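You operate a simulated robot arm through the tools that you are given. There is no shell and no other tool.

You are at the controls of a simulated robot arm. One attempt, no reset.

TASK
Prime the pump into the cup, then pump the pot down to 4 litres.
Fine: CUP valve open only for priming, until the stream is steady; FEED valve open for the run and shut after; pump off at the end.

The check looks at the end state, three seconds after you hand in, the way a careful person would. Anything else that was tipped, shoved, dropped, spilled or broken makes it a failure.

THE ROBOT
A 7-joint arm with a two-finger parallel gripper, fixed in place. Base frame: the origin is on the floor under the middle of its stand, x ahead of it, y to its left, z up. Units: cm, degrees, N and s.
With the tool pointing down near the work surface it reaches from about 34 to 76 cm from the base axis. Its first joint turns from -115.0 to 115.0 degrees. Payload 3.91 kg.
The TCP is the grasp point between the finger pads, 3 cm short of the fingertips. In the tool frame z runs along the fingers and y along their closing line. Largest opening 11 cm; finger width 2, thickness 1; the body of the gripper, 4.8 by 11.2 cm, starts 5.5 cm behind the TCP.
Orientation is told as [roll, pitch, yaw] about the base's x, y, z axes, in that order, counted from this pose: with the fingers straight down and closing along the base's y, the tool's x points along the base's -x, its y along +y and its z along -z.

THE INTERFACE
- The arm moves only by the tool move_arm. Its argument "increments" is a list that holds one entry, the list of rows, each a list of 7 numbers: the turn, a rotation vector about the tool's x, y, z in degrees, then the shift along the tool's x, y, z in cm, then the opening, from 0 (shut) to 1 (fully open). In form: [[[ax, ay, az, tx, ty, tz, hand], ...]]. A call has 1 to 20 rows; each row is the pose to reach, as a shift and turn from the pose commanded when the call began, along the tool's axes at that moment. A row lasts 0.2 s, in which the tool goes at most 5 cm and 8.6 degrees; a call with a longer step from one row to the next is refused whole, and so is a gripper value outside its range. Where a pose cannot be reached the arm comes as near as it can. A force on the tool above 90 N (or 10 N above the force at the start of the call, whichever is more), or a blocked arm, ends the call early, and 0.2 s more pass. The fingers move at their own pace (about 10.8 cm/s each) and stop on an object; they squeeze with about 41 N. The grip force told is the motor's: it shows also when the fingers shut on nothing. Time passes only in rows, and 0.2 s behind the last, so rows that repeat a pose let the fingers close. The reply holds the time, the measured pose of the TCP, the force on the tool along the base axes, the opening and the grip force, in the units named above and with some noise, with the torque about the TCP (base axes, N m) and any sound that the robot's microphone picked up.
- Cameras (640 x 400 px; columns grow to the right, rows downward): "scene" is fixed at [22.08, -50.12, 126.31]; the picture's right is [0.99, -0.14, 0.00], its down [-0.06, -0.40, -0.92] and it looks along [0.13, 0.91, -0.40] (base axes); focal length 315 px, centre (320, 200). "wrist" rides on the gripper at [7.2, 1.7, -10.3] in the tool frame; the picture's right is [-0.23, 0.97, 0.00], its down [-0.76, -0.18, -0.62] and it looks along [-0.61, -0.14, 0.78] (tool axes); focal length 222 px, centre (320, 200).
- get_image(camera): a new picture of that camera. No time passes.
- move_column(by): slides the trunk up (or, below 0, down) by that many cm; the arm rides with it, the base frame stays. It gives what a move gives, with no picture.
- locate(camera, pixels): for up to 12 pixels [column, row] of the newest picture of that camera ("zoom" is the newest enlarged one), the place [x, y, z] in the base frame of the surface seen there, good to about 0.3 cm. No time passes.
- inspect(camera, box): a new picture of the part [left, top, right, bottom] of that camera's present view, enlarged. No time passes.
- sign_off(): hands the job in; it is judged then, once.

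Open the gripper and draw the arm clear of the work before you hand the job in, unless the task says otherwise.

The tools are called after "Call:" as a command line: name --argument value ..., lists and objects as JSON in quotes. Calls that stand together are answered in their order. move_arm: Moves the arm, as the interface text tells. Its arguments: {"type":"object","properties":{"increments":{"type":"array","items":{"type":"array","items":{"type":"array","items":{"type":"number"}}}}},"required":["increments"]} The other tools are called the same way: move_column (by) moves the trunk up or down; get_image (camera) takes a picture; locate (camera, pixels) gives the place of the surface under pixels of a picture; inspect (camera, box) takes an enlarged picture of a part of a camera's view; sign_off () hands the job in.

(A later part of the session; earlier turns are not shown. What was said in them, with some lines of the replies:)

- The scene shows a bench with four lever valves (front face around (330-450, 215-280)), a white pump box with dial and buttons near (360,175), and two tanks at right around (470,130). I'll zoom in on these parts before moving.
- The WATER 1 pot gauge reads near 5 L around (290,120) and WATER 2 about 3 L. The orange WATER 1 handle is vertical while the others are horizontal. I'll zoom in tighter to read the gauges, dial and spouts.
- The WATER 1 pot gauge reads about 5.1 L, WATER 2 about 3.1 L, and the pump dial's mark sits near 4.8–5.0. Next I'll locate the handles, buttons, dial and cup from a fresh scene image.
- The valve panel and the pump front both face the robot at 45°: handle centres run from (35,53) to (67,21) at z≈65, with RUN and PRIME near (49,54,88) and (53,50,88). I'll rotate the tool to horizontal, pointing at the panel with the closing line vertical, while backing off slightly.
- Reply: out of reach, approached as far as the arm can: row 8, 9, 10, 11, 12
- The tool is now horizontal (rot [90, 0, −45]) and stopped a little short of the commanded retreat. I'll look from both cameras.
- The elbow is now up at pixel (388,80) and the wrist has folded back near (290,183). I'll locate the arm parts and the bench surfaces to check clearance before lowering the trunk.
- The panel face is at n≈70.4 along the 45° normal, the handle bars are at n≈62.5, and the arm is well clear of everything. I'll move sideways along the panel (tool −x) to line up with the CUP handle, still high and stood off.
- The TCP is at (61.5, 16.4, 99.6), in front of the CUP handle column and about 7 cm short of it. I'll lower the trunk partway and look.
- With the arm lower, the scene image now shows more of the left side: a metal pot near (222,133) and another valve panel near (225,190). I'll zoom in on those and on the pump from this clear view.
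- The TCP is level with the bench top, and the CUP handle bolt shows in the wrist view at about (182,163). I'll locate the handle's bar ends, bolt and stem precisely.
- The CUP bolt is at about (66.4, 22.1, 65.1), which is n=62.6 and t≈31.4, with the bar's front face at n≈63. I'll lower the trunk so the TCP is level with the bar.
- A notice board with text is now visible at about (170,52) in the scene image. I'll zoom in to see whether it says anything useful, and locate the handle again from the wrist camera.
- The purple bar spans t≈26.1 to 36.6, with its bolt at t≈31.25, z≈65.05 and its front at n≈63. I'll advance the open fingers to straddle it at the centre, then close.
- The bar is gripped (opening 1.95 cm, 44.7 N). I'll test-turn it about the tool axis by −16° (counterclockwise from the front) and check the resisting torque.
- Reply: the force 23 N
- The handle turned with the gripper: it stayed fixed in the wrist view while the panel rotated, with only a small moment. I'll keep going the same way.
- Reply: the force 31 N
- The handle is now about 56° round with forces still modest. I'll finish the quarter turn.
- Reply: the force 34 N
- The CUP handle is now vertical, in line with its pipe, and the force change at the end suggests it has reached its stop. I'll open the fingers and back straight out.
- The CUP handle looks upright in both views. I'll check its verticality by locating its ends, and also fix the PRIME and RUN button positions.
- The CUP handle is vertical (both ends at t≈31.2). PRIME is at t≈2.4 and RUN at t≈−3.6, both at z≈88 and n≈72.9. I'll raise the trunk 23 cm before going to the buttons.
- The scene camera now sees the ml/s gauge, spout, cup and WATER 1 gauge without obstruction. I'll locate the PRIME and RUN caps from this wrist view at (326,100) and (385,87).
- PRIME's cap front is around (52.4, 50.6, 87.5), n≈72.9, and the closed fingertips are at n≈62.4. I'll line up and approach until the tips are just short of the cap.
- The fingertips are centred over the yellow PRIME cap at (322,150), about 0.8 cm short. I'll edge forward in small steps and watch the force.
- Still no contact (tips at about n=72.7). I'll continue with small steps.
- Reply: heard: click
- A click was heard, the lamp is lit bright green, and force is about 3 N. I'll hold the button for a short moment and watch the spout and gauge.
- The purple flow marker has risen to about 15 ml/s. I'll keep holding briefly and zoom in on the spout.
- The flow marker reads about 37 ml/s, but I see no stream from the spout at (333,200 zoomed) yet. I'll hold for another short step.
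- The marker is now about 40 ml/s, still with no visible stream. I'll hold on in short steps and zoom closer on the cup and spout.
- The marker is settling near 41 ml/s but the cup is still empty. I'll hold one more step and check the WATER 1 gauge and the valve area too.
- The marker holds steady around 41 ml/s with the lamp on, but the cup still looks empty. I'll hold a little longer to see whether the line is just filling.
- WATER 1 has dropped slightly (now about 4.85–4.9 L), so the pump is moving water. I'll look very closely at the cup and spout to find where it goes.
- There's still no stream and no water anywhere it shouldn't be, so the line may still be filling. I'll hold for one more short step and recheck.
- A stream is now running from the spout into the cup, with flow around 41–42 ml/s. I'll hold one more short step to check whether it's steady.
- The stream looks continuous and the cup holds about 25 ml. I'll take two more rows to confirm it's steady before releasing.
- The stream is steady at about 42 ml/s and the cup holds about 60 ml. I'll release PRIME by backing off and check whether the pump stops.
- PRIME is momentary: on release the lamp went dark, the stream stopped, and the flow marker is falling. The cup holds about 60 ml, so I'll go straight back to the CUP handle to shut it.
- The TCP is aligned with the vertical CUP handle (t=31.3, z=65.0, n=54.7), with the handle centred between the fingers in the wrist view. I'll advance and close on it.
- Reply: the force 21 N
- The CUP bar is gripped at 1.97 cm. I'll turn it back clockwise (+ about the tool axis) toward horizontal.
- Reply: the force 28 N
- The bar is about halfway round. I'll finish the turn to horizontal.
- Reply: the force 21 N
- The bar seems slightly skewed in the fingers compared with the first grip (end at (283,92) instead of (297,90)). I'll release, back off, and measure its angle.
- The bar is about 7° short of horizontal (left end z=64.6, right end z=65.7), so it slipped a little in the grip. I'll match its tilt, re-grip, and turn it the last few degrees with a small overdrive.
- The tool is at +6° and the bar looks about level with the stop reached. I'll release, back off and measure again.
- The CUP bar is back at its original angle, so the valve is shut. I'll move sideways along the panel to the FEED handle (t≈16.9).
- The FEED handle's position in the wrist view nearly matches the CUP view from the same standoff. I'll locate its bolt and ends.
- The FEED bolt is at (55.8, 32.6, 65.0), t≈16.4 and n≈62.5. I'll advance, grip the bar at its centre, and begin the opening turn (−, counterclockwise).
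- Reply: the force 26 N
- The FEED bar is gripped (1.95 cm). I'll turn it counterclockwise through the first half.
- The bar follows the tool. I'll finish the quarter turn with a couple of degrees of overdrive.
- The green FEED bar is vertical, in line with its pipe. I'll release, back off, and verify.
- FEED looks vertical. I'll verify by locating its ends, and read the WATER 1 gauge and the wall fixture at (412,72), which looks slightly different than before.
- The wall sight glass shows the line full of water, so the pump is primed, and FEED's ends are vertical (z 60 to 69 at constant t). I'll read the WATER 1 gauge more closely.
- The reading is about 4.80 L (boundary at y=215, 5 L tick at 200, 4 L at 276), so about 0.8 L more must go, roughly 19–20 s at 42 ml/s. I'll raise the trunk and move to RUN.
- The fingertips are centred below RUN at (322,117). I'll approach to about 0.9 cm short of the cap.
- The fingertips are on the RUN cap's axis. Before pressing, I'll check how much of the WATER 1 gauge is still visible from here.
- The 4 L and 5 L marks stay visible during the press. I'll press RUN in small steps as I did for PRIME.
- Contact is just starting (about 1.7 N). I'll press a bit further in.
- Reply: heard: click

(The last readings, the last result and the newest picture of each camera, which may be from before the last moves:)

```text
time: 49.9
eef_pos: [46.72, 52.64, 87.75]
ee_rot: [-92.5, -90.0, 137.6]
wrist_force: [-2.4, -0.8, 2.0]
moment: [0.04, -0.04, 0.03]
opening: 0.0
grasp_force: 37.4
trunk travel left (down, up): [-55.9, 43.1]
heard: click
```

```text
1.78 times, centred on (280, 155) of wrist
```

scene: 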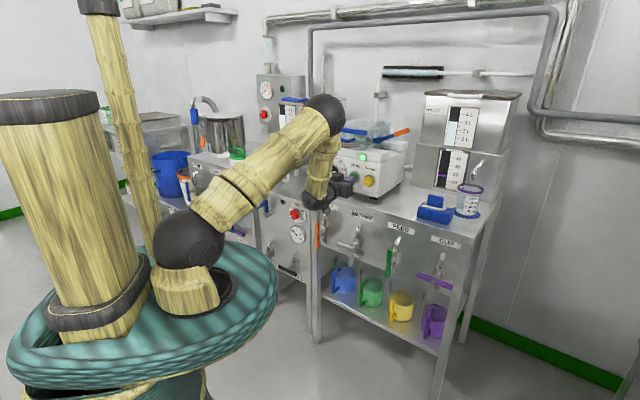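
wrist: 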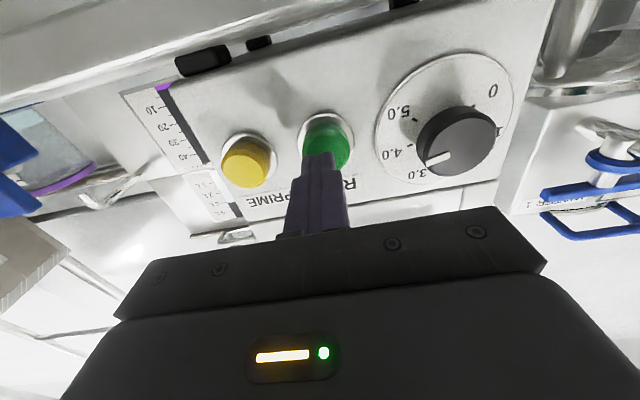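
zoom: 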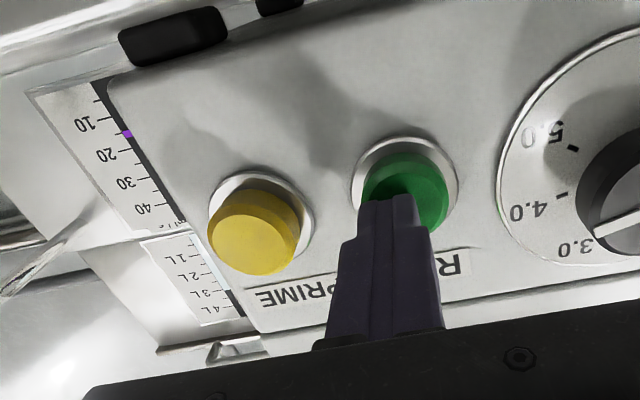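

RUN clicked, the lamp is lit and flow is rising. I'll back the tips off 1.2 cm to see whether the pump keeps running, and check the flow marker.

Call:
move_arm --increments '[[[0, 0, 0, 0, 0, -1.2, 0]]]'

Call:
get_image --camera "scene"

Call:
inspect --camera "scene" --box '[340, 130, 510, 230]'

Call:
inspect --camera "scene" --box '[279, 103, 301, 125]'

```text
time: 50.3
eef_pos: [45.95, 51.88, 87.53]
ee_rot: [-14.9, -89.8, 59.9]
wrist_force: [0.6, 0.0, 0.1]
moment: [-0.01, -0.01, 0.04]
opening: 0.0
grasp_force: 37.5
trunk travel left (down, up): [-55.9, 43.1]
```

```text
taken
```

scene: 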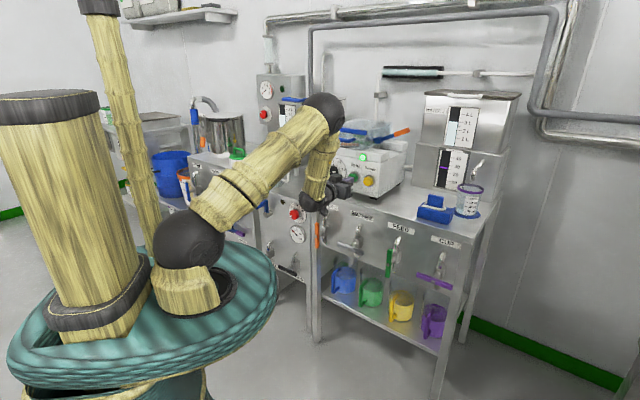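

```text
3.76 times, centred on (425, 180) of scene
```

zoom: 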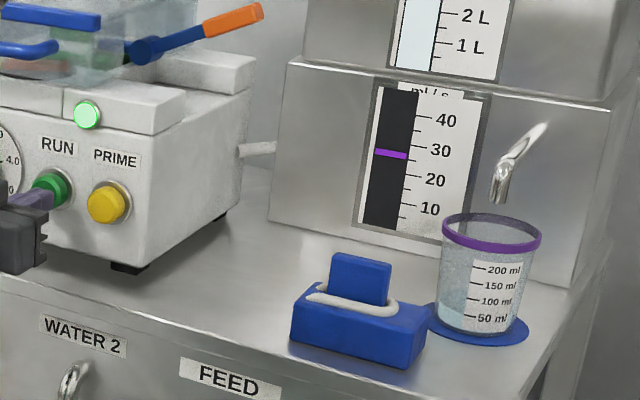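

```text
16.00 times, centred on (290, 114) of scene
```

zoom: 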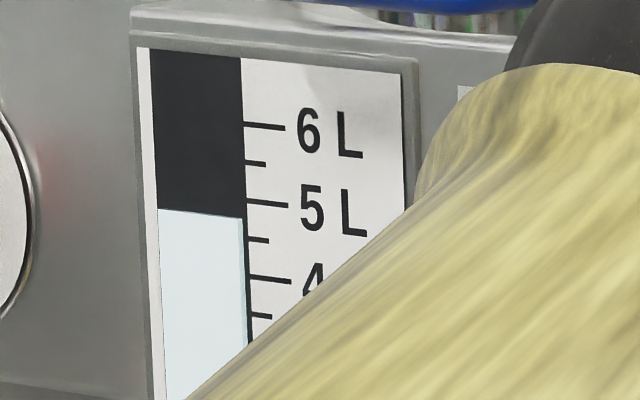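

RUN is latched: the lamp stays on, the cup spout is dry and flow is climbing. I'll wait here about 2 s and recheck.

Call:
move_arm --increments '[[[0, 0, 0, 0, 0, 0, 0], [0, 0, 0, 0, 0, 0, 0], [0, 0, 0, 0, 0, 0, 0], [0, 0, 0, 0, 0, 0, 0], [0, 0, 0, 0, 0, 0, 0], [0, 0, 0, 0, 0, 0, 0], [0, 0, 0, 0, 0, 0, 0], [0, 0, 0, 0, 0, 0, 0], [0, 0, 0, 0, 0, 0, 0]]]'

Call:
get_image --camera "scene"

Call:
inspect --camera "scene" --box '[340, 60, 510, 230]'

Call:
inspect --camera "scene" --box '[279, 103, 301, 125]'

```text
time: 52.3
eef_pos: [45.78, 51.85, 87.53]
ee_rot: [-29.4, -90.0, 74.6]
wrist_force: [-0.4, -0.5, -0.7]
moment: [0.01, -0.04, 0.02]
opening: 0.0
grasp_force: 37.9
trunk travel left (down, up): [-55.9, 43.1]
```

```text
taken
```

scene: 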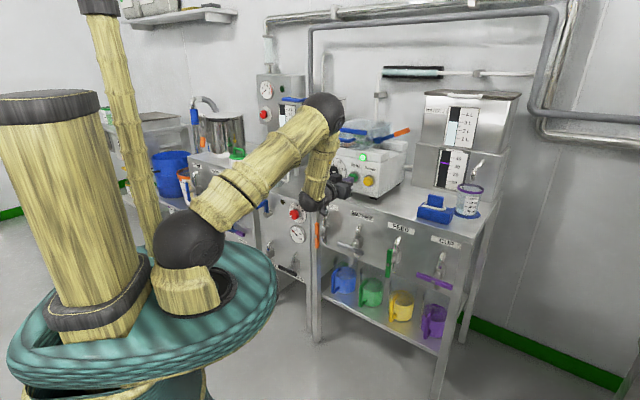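

```text
2.35 times, centred on (425, 145) of scene
```

zoom: 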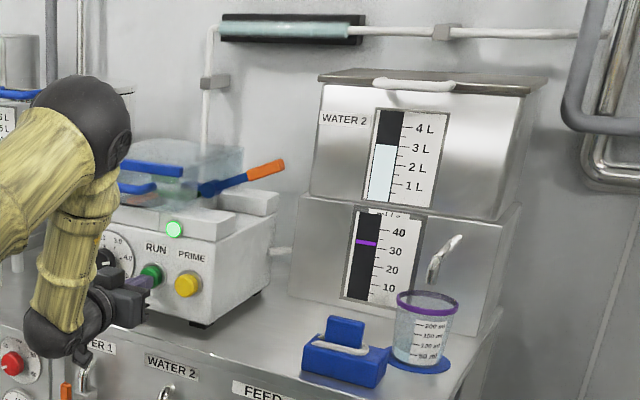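

```text
16.00 times, centred on (290, 114) of scene
```

zoom: 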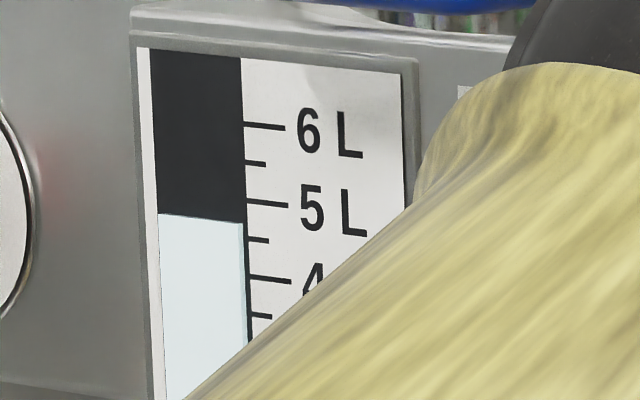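

Level is about 4.71 L and flow about 34 ml/s, so about 20 s remain. I'll wait another 4 s.

Call:
move_arm --increments '[[[0, 0, 0, 0, 0, 0, 0], [0, 0, 0, 0, 0, 0, 0], [0, 0, 0, 0, 0, 0, 0], [0, 0, 0, 0, 0, 0, 0], [0, 0, 0, 0, 0, 0, 0], [0, 0, 0, 0, 0, 0, 0], [0, 0, 0, 0, 0, 0, 0], [0, 0, 0, 0, 0, 0, 0], [0, 0, 0, 0, 0, 0, 0], [0, 0, 0, 0, 0, 0, 0], [0, 0, 0, 0, 0, 0, 0], [0, 0, 0, 0, 0, 0, 0], [0, 0, 0, 0, 0, 0, 0], [0, 0, 0, 0, 0, 0, 0], [0, 0, 0, 0, 0, 0, 0], [0, 0, 0, 0, 0, 0, 0], [0, 0, 0, 0, 0, 0, 0], [0, 0, 0, 0, 0, 0, 0], [0, 0, 0, 0, 0, 0, 0], [0, 0, 0, 0, 0, 0, 0]]]'

Call:
get_image --camera "scene"

Call:
inspect --camera "scene" --box '[340, 60, 510, 230]'

Call:
inspect --camera "scene" --box '[279, 103, 301, 125]'

```text
time: 56.5
eef_pos: [45.86, 51.83, 87.57]
ee_rot: [-31.0, -90.0, 75.8]
wrist_force: [-0.8, -0.4, -0.4]
moment: [0.01, -0.03, -0.04]
opening: 0.0
grasp_force: 37.4
trunk travel left (down, up): [-55.9, 43.1]
```

```text
taken
```

scene: 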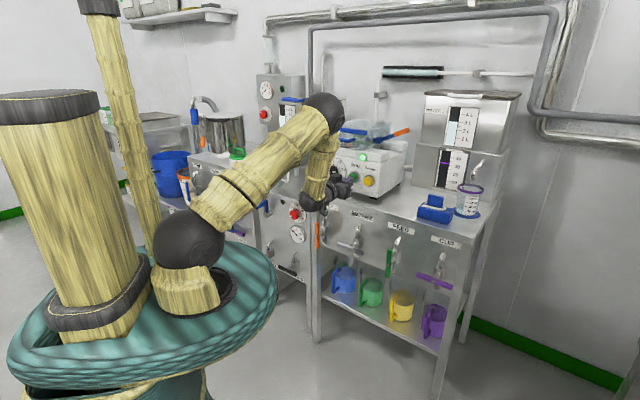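

```text
2.35 times, centred on (425, 145) of scene
```

zoom: 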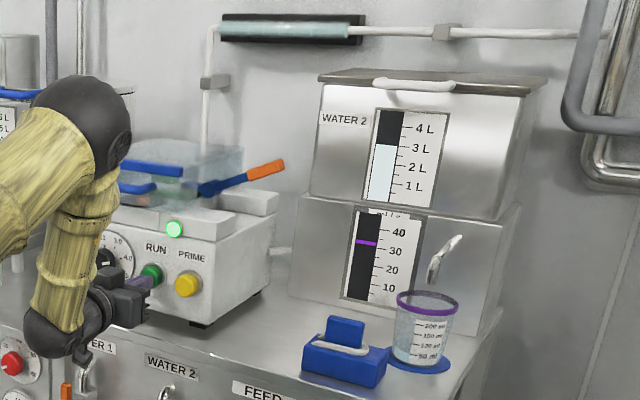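

```text
16.00 times, centred on (290, 114) of scene
```

zoom: 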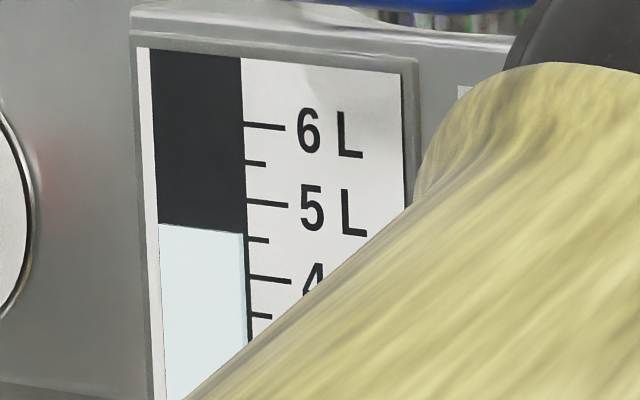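

Level is about 4.56 L and flow is steady at 34 ml/s, so about 16.5 s remain. I'll wait another 4 s.

Call:
move_arm --increments '[[[0, 0, 0, 0, 0, 0, 0], [0, 0, 0, 0, 0, 0, 0], [0, 0, 0, 0, 0, 0, 0], [0, 0, 0, 0, 0, 0, 0], [0, 0, 0, 0, 0, 0, 0], [0, 0, 0, 0, 0, 0, 0], [0, 0, 0, 0, 0, 0, 0], [0, 0, 0, 0, 0, 0, 0], [0, 0, 0, 0, 0, 0, 0], [0, 0, 0, 0, 0, 0, 0], [0, 0, 0, 0, 0, 0, 0], [0, 0, 0, 0, 0, 0, 0], [0, 0, 0, 0, 0, 0, 0], [0, 0, 0, 0, 0, 0, 0], [0, 0, 0, 0, 0, 0, 0], [0, 0, 0, 0, 0, 0, 0], [0, 0, 0, 0, 0, 0, 0], [0, 0, 0, 0, 0, 0, 0], [0, 0, 0, 0, 0, 0, 0], [0, 0, 0, 0, 0, 0, 0]]]'

Call:
get_image --camera "scene"

Call:
inspect --camera "scene" --box '[340, 60, 510, 230]'

Call:
inspect --camera "scene" --box '[279, 103, 301, 125]'

```text
time: 60.7
eef_pos: [45.9, 51.8, 87.63]
ee_rot: [-31.8, -90.0, 76.7]
wrist_force: [-0.9, 0.2, -0.9]
moment: [-0.02, 0.01, 0.03]
opening: 0.0
grasp_force: 37.6
trunk travel left (down, up): [-55.9, 43.1]
```

```text
taken
```

scene: 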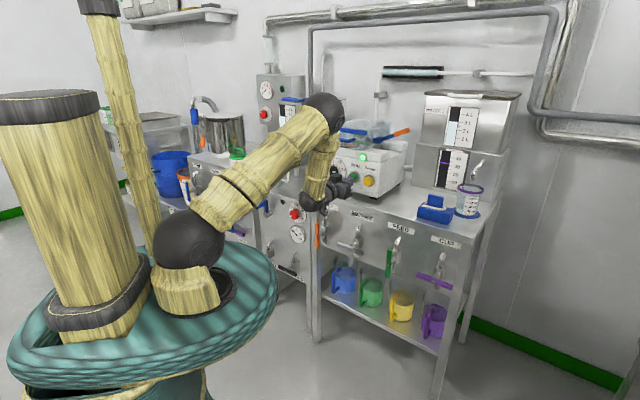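

```text
2.35 times, centred on (425, 145) of scene
```

zoom: 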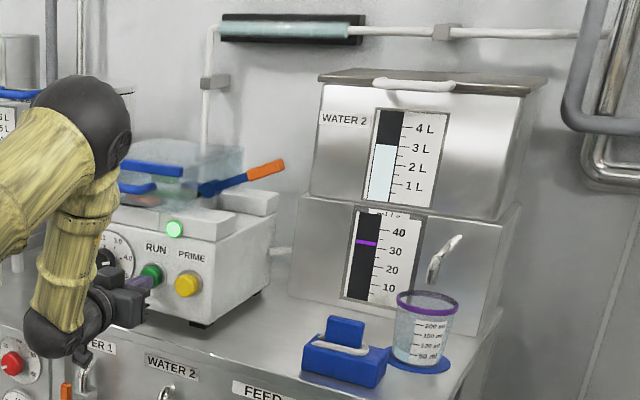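

```text
16.00 times, centred on (290, 114) of scene
```

zoom: 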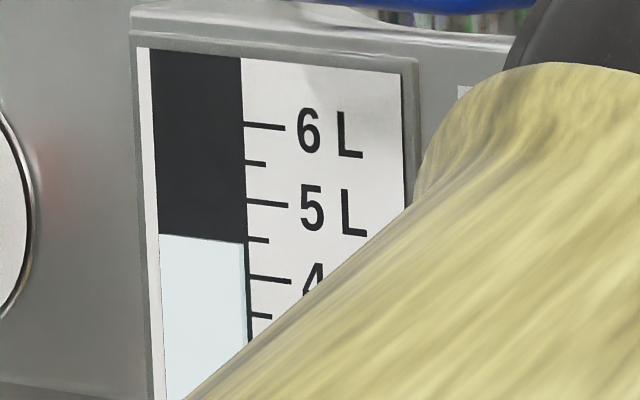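

Level is about 4.43 L (boundary y≈243, 4 L tick at 276), falling about 2.45 zoom-px per second, so about 13 s remain. I'll wait another 4 s.

Call:
move_arm --increments '[[[0, 0, 0, 0, 0, 0, 0], [0, 0, 0, 0, 0, 0, 0], [0, 0, 0, 0, 0, 0, 0], [0, 0, 0, 0, 0, 0, 0], [0, 0, 0, 0, 0, 0, 0], [0, 0, 0, 0, 0, 0, 0], [0, 0, 0, 0, 0, 0, 0], [0, 0, 0, 0, 0, 0, 0], [0, 0, 0, 0, 0, 0, 0], [0, 0, 0, 0, 0, 0, 0], [0, 0, 0, 0, 0, 0, 0], [0, 0, 0, 0, 0, 0, 0], [0, 0, 0, 0, 0, 0, 0], [0, 0, 0, 0, 0, 0, 0], [0, 0, 0, 0, 0, 0, 0], [0, 0, 0, 0, 0, 0, 0], [0, 0, 0, 0, 0, 0, 0], [0, 0, 0, 0, 0, 0, 0], [0, 0, 0, 0, 0, 0, 0], [0, 0, 0, 0, 0, 0, 0]]]'

Call:
inspect --camera "scene" --box '[340, 60, 510, 230]'

Call:
inspect --camera "scene" --box '[279, 103, 301, 125]'

```text
time: 64.9
eef_pos: [46.02, 51.81, 87.62]
ee_rot: [-32.0, -90.0, 77.0]
wrist_force: [0.0, 0.2, -0.1]
moment: [0.01, -0.02, 0.0]
opening: 0.0
grasp_force: 37.7
trunk travel left (down, up): [-55.9, 43.1]
```

```text
2.35 times, centred on (425, 145) of scene
```

zoom: 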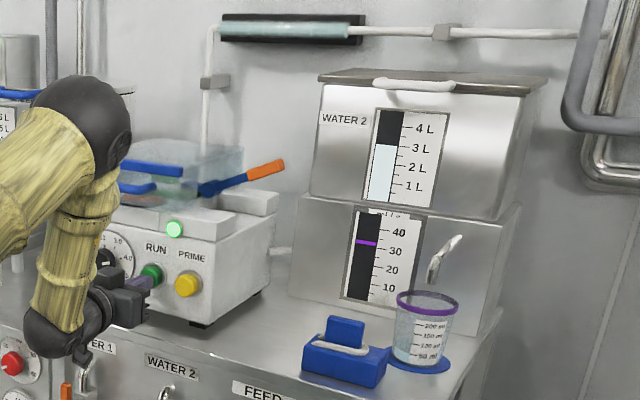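

```text
16.00 times, centred on (290, 114) of scene
```

zoom: 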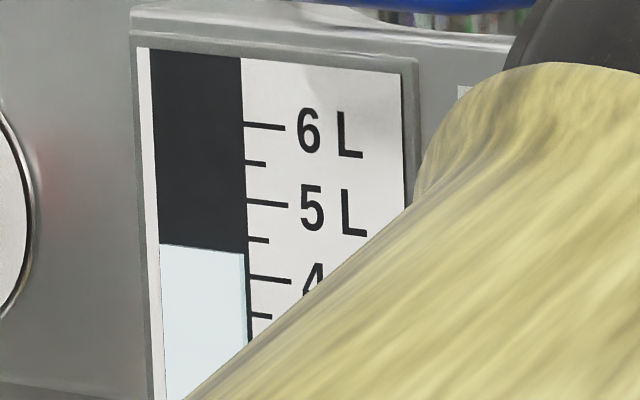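

Level is about 4.29 L (boundary y≈254), so about 9 s remain. I'll wait another 4 s.

Call:
move_arm --increments '[[[0, 0, 0, 0, 0, 0, 0], [0, 0, 0, 0, 0, 0, 0], [0, 0, 0, 0, 0, 0, 0], [0, 0, 0, 0, 0, 0, 0], [0, 0, 0, 0, 0, 0, 0], [0, 0, 0, 0, 0, 0, 0], [0, 0, 0, 0, 0, 0, 0], [0, 0, 0, 0, 0, 0, 0], [0, 0, 0, 0, 0, 0, 0], [0, 0, 0, 0, 0, 0, 0], [0, 0, 0, 0, 0, 0, 0], [0, 0, 0, 0, 0, 0, 0], [0, 0, 0, 0, 0, 0, 0], [0, 0, 0, 0, 0, 0, 0], [0, 0, 0, 0, 0, 0, 0], [0, 0, 0, 0, 0, 0, 0], [0, 0, 0, 0, 0, 0, 0], [0, 0, 0, 0, 0, 0, 0], [0, 0, 0, 0, 0, 0, 0], [0, 0, 0, 0, 0, 0, 0]]]'

Call:
inspect --camera "scene" --box '[340, 60, 510, 230]'

Call:
inspect --camera "scene" --box '[279, 103, 301, 125]'

```text
time: 69.1
eef_pos: [45.79, 51.84, 87.64]
ee_rot: [-31.7, -90.1, 76.7]
wrist_force: [-0.4, -0.2, 0.3]
moment: [0.0, 0.0, -0.03]
opening: 0.0
grasp_force: 37.9
trunk travel left (down, up): [-55.9, 43.1]
```

```text
2.35 times, centred on (425, 145) of scene
```

zoom: 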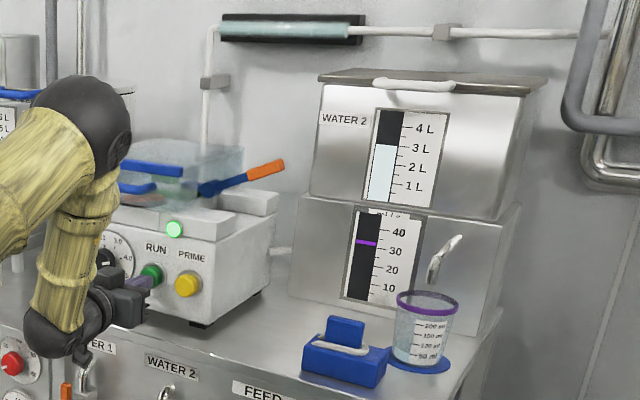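

```text
16.00 times, centred on (290, 114) of scene
```

zoom: 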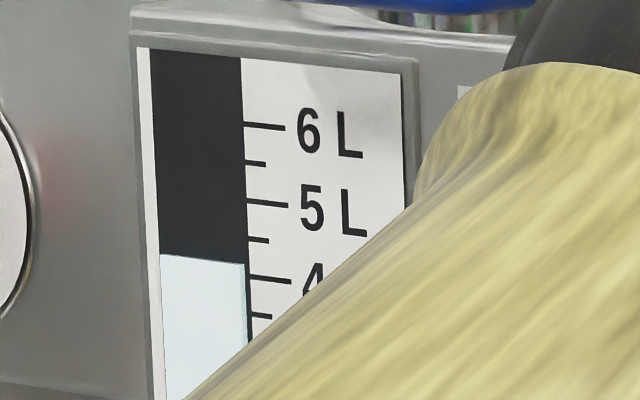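

Level is about 4.16 L (boundary y≈264, 4 L tick at 276), so about 4.7 s remain. I'll wait about 3 s, then take a fine reading.

Call:
move_arm --increments '[[[0, 0, 0, 0, 0, 0, 0], [0, 0, 0, 0, 0, 0, 0], [0, 0, 0, 0, 0, 0, 0], [0, 0, 0, 0, 0, 0, 0], [0, 0, 0, 0, 0, 0, 0], [0, 0, 0, 0, 0, 0, 0], [0, 0, 0, 0, 0, 0, 0], [0, 0, 0, 0, 0, 0, 0], [0, 0, 0, 0, 0, 0, 0], [0, 0, 0, 0, 0, 0, 0], [0, 0, 0, 0, 0, 0, 0], [0, 0, 0, 0, 0, 0, 0], [0, 0, 0, 0, 0, 0, 0], [0, 0, 0, 0, 0, 0.4, 0]]]'

Call:
inspect --camera "scene" --box '[279, 103, 301, 125]'

Call:
get_image --camera "wrist"

```text
time: 72.1
eef_pos: [46.2, 52.07, 87.66]
ee_rot: [-111.3, -89.9, 156.3]
wrist_force: [0.2, -0.2, 0.8]
moment: [-0.02, 0.02, 0.01]
opening: 0.03
grasp_force: 37.8
trunk travel left (down, up): [-55.9, 43.1]
```

```text
16.00 times, centred on (290, 114) of scene
```

zoom: 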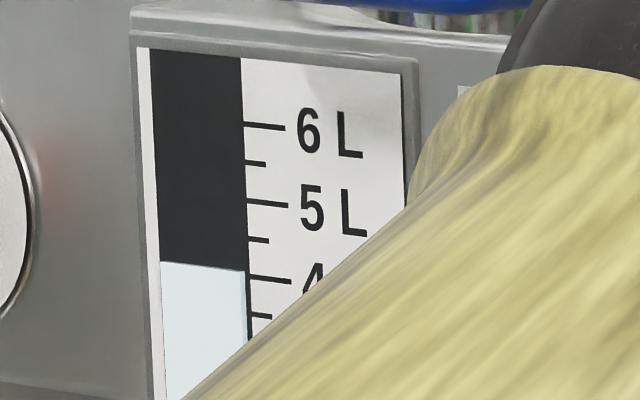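

```text
taken
```

wrist: 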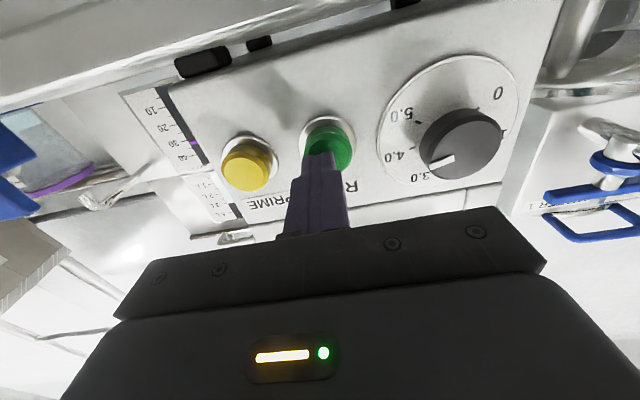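

The boundary is at y≈271.5, about 0.06 L above the 4 L tick at 276, so about 1.8 s remain. I'll wait seven rows, then press RUN to stop the pump.

Call:
move_arm --increments '[[[0, 0, 0, 0, 0, 0, 0], [0, 0, 0, 0, 0, 0, 0], [0, 0, 0, 0, 0, 0, 0], [0, 0, 0, 0, 0, 0, 0], [0, 0, 0, 0, 0, 0, 0], [0, 0, 0, 0, 0, 0, 0], [0, 0, 0, 0, 0, 0.1, 0], [0, 0, 0, 0, 0, 0.5, 0], [0, 0, 0, 0, 0, 0.95, 0]]]'

Call:
get_image --camera "scene"

Call:
inspect --camera "scene" --box '[279, 103, 301, 125]'

```text
time: 74.1
eef_pos: [46.8, 52.82, 87.65]
ee_rot: [-156.8, -89.9, -158.2]
wrist_force: [-1.7, -2.5, 1.5]
moment: [0.01, 0.0, 0.0]
opening: 0.03
grasp_force: 37.6
trunk travel left (down, up): [-55.9, 43.1]
heard: click
```

```text
taken
```

scene: 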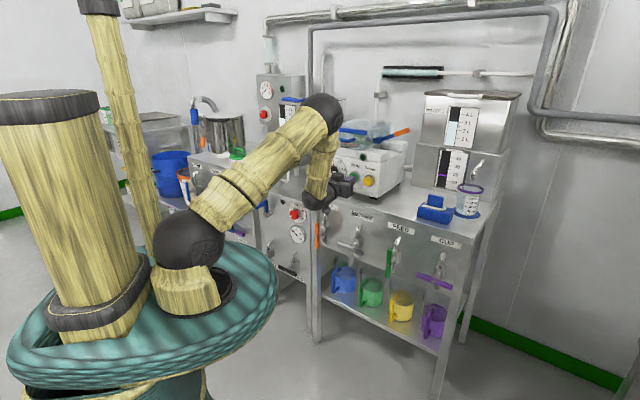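

```text
16.00 times, centred on (290, 114) of scene
```

zoom: 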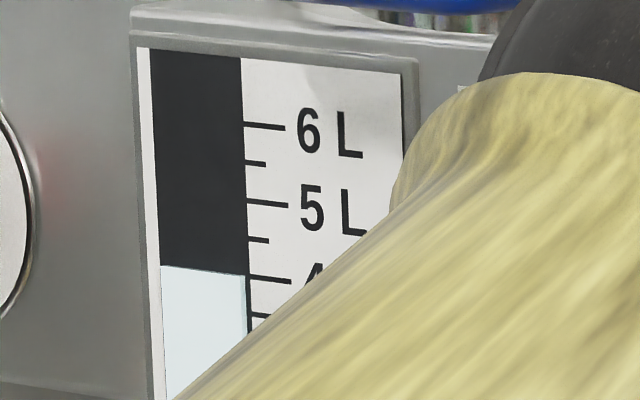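

The RUN click was heard, the lamp is off and the level sits on the 4 L tick (boundary ≈276). I'll back off and return to the FEED handle.

Call:
move_arm --increments '[[[0, 0, 0, 0, 0, -4, 0], [0, 0, 0, 0, -3, -7.5, 0.3], [0, 0, 0, 0, -7, -10.5, 0.45], [0, 0, 0, 0, -11, -13, 0.45], [0, 0, 0, 0, -15.5, -15, 0.45], [0, 0, 0, 0, -20, -16, 0.45], [0, 0, 0, 0, -20.7, -16.1, 0.45]]]'

Call:
inspect --camera "scene" --box '[340, 60, 510, 230]'

Call:
inspect --camera "scene" --box '[279, 103, 301, 125]'

Call:
move_column --by -22.6

Call:
get_image --camera "wrist"

```text
time: 75.7
eef_pos: [50.09, 26.7, 87.66]
ee_rot: [42.2, -90.1, 2.8]
wrist_force: [-0.4, 0.6, -0.3]
moment: [-0.03, 0.01, -0.01]
opening: 4.95
grasp_force: 0.0
trunk travel left (down, up): [-55.9, 43.1]
```

```text
2.35 times, centred on (425, 145) of scene
```

zoom: 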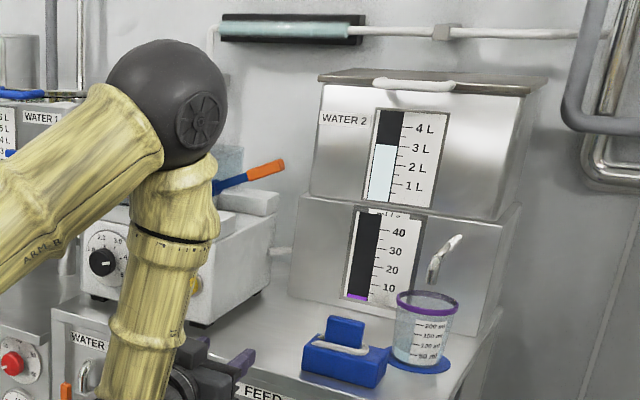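

```text
16.00 times, centred on (290, 114) of scene
```

zoom: 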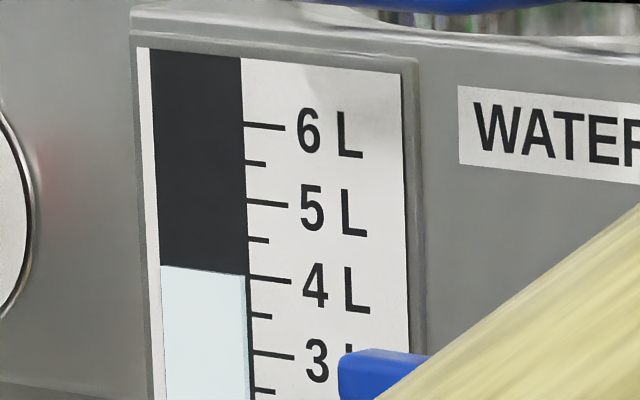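

```text
time: 78.0
eef_pos: [50.08, 26.73, 65.03]
ee_rot: [-39.3, -90.0, 84.4]
wrist_force: [-0.4, 0.1, -0.3]
moment: [0.01, -0.02, 0.0]
opening: 4.94
grasp_force: 0.0
trunk travel left (down, up): [-33.3, 65.7]
```

```text
taken
```

wrist: 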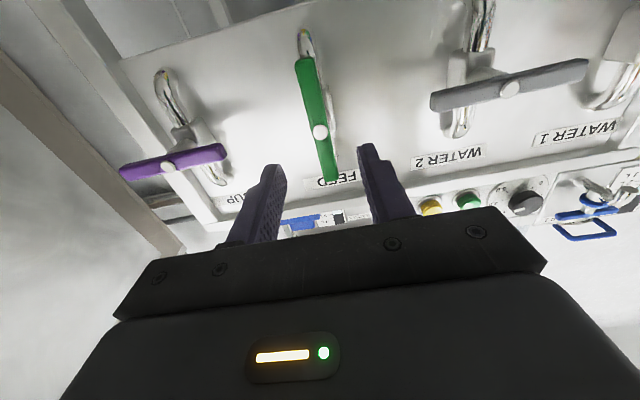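

The level holds at 4.0 L, flow is zero, and the FEED handle is centred between the fingers. I'll advance and grip.

Call:
move_arm --increments '[[[0, 0, 0, 0, 0.1, 3, 0.45], [0, 0, 0, 0, 0.1, 6, 0.45], [0, 0, 0, 0, 0.1, 8.0, 0.4], [0, 0, 0, 0, 0.1, 8.0, 0], [0, 0, 0, 0, 0.1, 8.0, 0], [0, 0, 0, 0, 0.1, 8.0, 0]]]'

Call:
get_image --camera "wrist"

```text
time: 79.4
eef_pos: [55.61, 32.35, 64.85]
ee_rot: [-27.8, -89.9, 72.8]
wrist_force: [3.1, 2.8, 1.0]
moment: [-0.35, 0.31, 0.27]
opening: 1.98
grasp_force: 45.2
trunk travel left (down, up): [-33.3, 65.7]
```

```text
taken
```

wrist: 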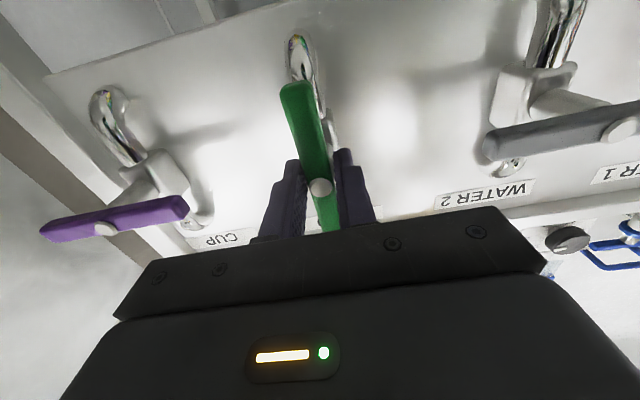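

The FEED bar is gripped with low side force. I'll turn it clockwise through the first half.

Call:
move_arm --increments '[[[0, 0, 8, 0, 0, 0, 0], [0, 0, 16, 0, 0, 0, 0], [0, 0, 24, 0, 0, 0, 0], [0, 0, 32, 0, 0, 0, 0], [0, 0, 40, 0, 0, 0, 0], [0, 0, 48, 0, 0, 0, 0]]]'

Call:
get_image --camera "wrist"

```text
time: 80.8
eef_pos: [55.66, 32.36, 64.98]
ee_rot: [90.0, -41.9, -45.0]
wrist_force: [10.9, 4.5, -3.4]
moment: [-0.24, 0.23, 0.74]
opening: 1.96
grasp_force: 45.1
trunk travel left (down, up): [-33.3, 65.7]
```

```text
taken
```

wrist: 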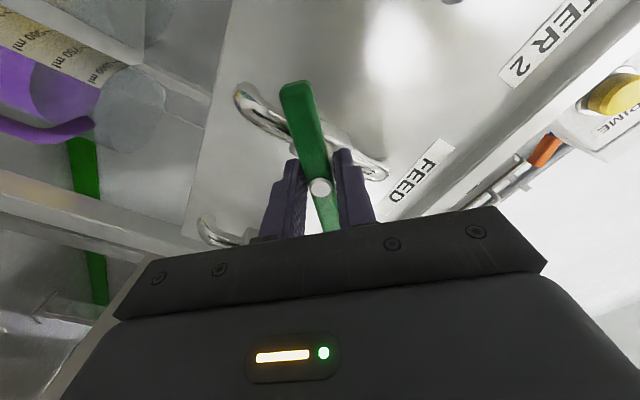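

The bar is following. I'll finish the turn with about 5° of overdrive to account for slip in the grip.

Call:
move_arm --increments '[[[0, 0, 8, 0, 0, 0, 0], [0, 0, 16, 0, 0, 0, 0], [0, 0, 24, 0, 0, 0, 0], [0, 0, 32, 0, 0, 0, 0], [0, 0, 39, 0, 0, 0, 0], [0, 0, 44, 0, 0, 0, 0], [0, 0, 47, 0, 0, 0, 0]]]'

Call:
get_image --camera "wrist"

```text
time: 82.4
eef_pos: [55.68, 32.37, 65.01]
ee_rot: [89.9, 5.2, -45.1]
wrist_force: [3.9, 6.0, 0.2]
moment: [-0.05, -0.18, 0.02]
opening: 1.96
grasp_force: 44.8
trunk travel left (down, up): [-33.3, 65.7]
```

```text
taken
```

wrist: 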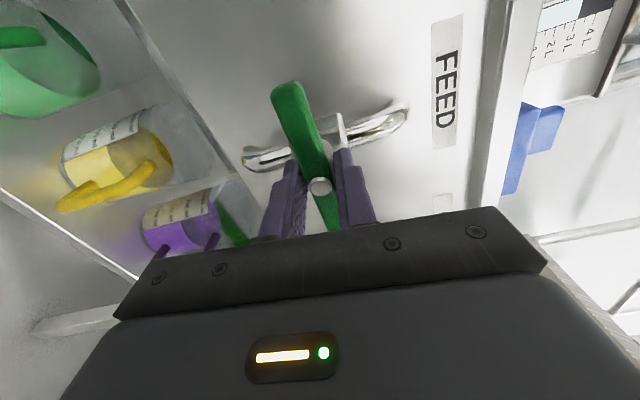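

I'll release, back off with the tool squared up, and measure the FEED bar's angle.

Call:
move_arm --increments '[[[0, 0, 0, 0, 0, 0, 0.45], [0, 0, 0, 0, 0, 0, 0.45], [0, 0, 0, 0, 0, 0, 0.45], [0, 0, -3, 0, 0, -4, 0.45], [0, 0, -5.2, 0, 0, -8, 0.45]]]'

Call:
get_image --camera "wrist"

Call:
inspect --camera "wrist" --box '[220, 40, 440, 200]'

Call:
inspect --camera "scene" --box '[279, 103, 301, 125]'

```text
time: 83.6
eef_pos: [50.12, 26.83, 65.04]
ee_rot: [90.0, -0.2, -45.1]
wrist_force: [0.1, 1.2, -0.3]
moment: [-0.02, -0.01, -0.01]
opening: 4.95
grasp_force: 0.0
trunk travel left (down, up): [-33.3, 65.7]
```

```text
taken
```

wrist: 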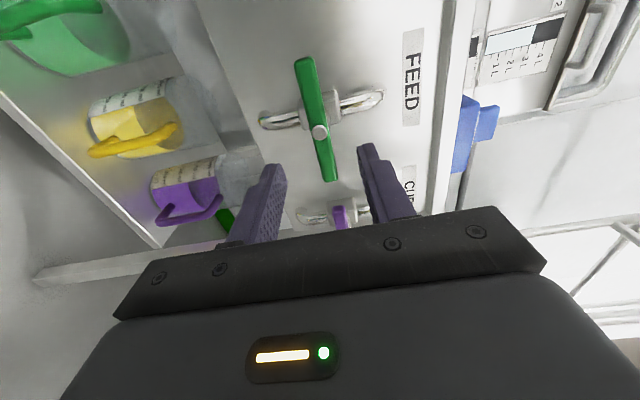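

```text
2.50 times, centred on (330, 120) of wrist
```

zoom: 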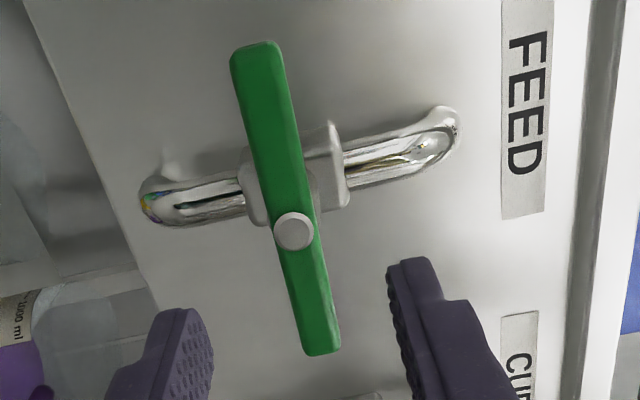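

```text
16.00 times, centred on (290, 114) of scene
```

zoom: 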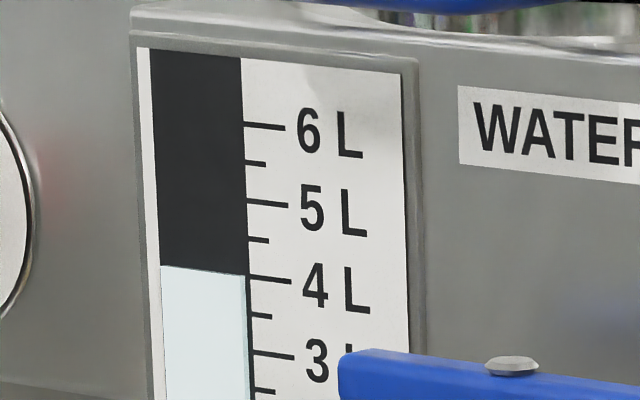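

FEED is back at its original horizontal angle and the gauge reads 4.0 L. I'll open the gripper and draw the arm further back from the work.

Call:
move_arm --increments '[[[0, 0, 0, 0, 0, -3, 0.7], [0, 0, 0, -2, 0, -6, 1], [0, 0, 0, -4, 0, -9, 1], [0, 0, 0, -6, 0, -12, 1]]]'

Call:
get_image --camera "scene"

Call:
get_image --camera "wrist"

Call:
inspect --camera "scene" --box '[310, 110, 510, 300]'

```text
time: 84.6
eef_pos: [46.77, 13.87, 64.25]
ee_rot: [90.0, -0.2, -44.9]
wrist_force: [0.1, 0.4, 0.3]
moment: [0.01, -0.02, -0.04]
opening: 11.0
grasp_force: 0.0
out of reach, approached as far as the arm can: row 3, 4
trunk travel left (down, up): [-33.3, 65.7]
```

```text
taken
```

scene: 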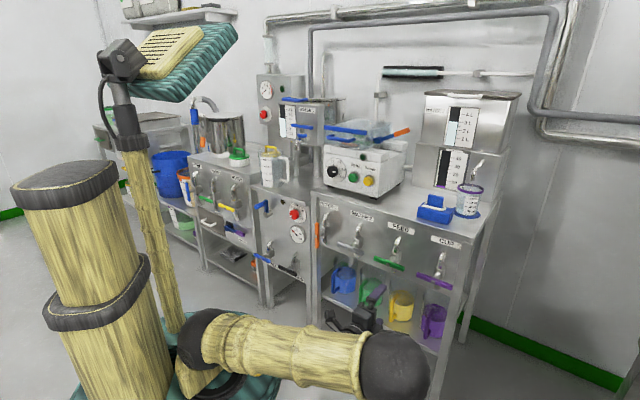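

```text
taken
```

wrist: 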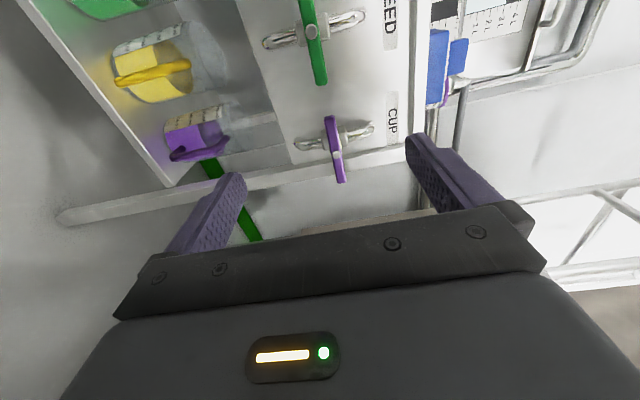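

```text
2.11 times, centred on (410, 205) of scene
```

zoom: 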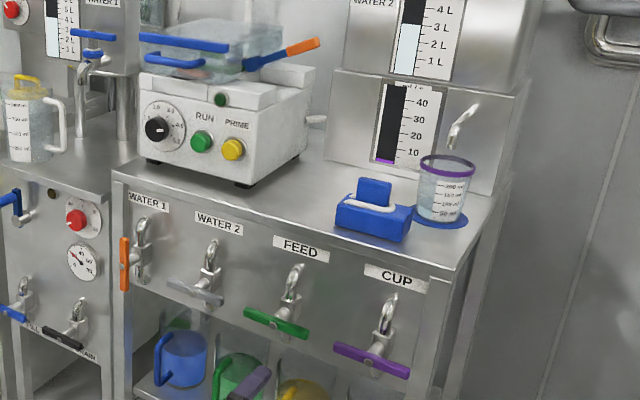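

Everything looks in order: the pump lamp is dark, the flow marker is at zero, CUP and FEED are both horizontal, and the arm is clear with the gripper open. As a last check I'll confirm the pump hasn't shifted and re-read the gauge.

Call:
locate --camera "scene" --pixels '[[354, 178], [369, 181], [333, 173], [389, 264], [434, 282], [467, 200], [437, 208]]'

Call:
inspect --camera "scene" --box '[320, 120, 420, 200]'

Call:
inspect --camera "scene" --box '[279, 103, 301, 125]'

Call:
inspect --camera "scene" --box '[432, 140, 512, 220]'

```text
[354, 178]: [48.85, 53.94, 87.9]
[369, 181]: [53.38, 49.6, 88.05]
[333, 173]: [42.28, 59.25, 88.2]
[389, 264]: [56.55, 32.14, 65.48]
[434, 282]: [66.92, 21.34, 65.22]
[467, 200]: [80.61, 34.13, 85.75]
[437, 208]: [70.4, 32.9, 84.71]
```

```text
5.00 times, centred on (370, 160) of scene
```

zoom: 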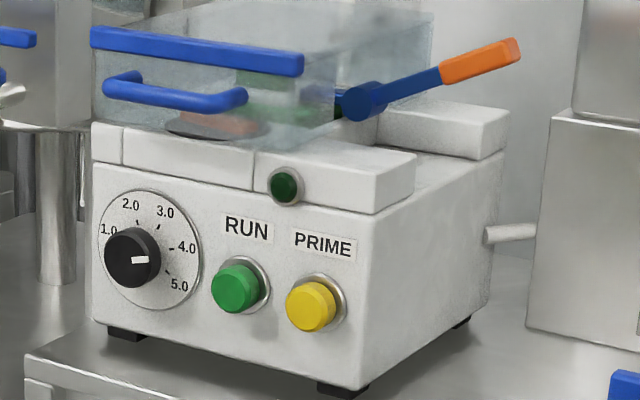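

```text
16.00 times, centred on (290, 114) of scene
```

zoom: 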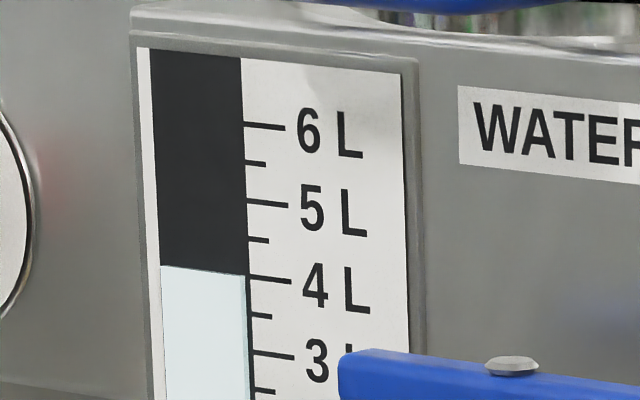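

```text
5.00 times, centred on (472, 180) of scene
```

zoom: 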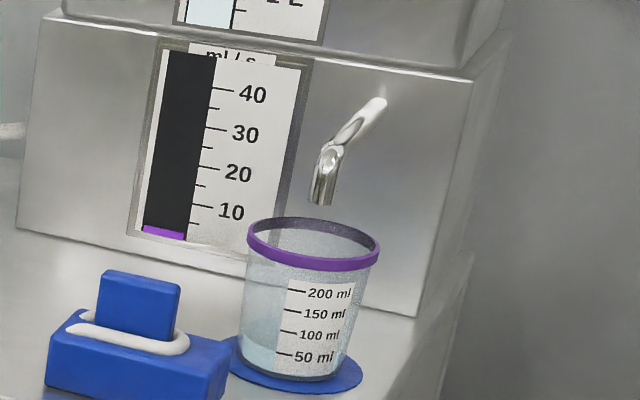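

The pump, buttons, cup and blue box are all where they started, and the level is steady on the 4 L mark. The pump is off, the flow marker is at zero, CUP and FEED are shut, and the arm is clear with the gripper open, so I'm handing the job in.

Call:
sign_off

```text
The job is handed in.
```

The pump is primed and the pot (the WATER 1 tank) is down to the 4 L mark on its gauge. I've handed the job in but haven't seen the result of the check.

- **Priming:** I opened the CUP valve and held PRIME for about 4.5 s, until the stream into the cup ran steady at about 42 ml/s. The cup holds about 60 ml and nothing spilled. CUP stopped about 7° short when I first closed it, so I re-gripped it and turned it fully shut.
- **Run:** I opened the FEED valve and started RUN with the pot at about 4.8 L. It ran at about 34 ml/s for 24 s, and I stopped it as the level reached the 4 L mark. FEED is shut again.
- **End state:** The pump lamp is off and the flow marker is at zero. The level held at 4 L after the stop. The pump, cup and blue box are where they started, and the arm is clear with the gripper open.

WATER 2 stayed shut, at about 3 L. I took WATER 1 as the pot because it was the only tank above 4 L, and its valve was already open.
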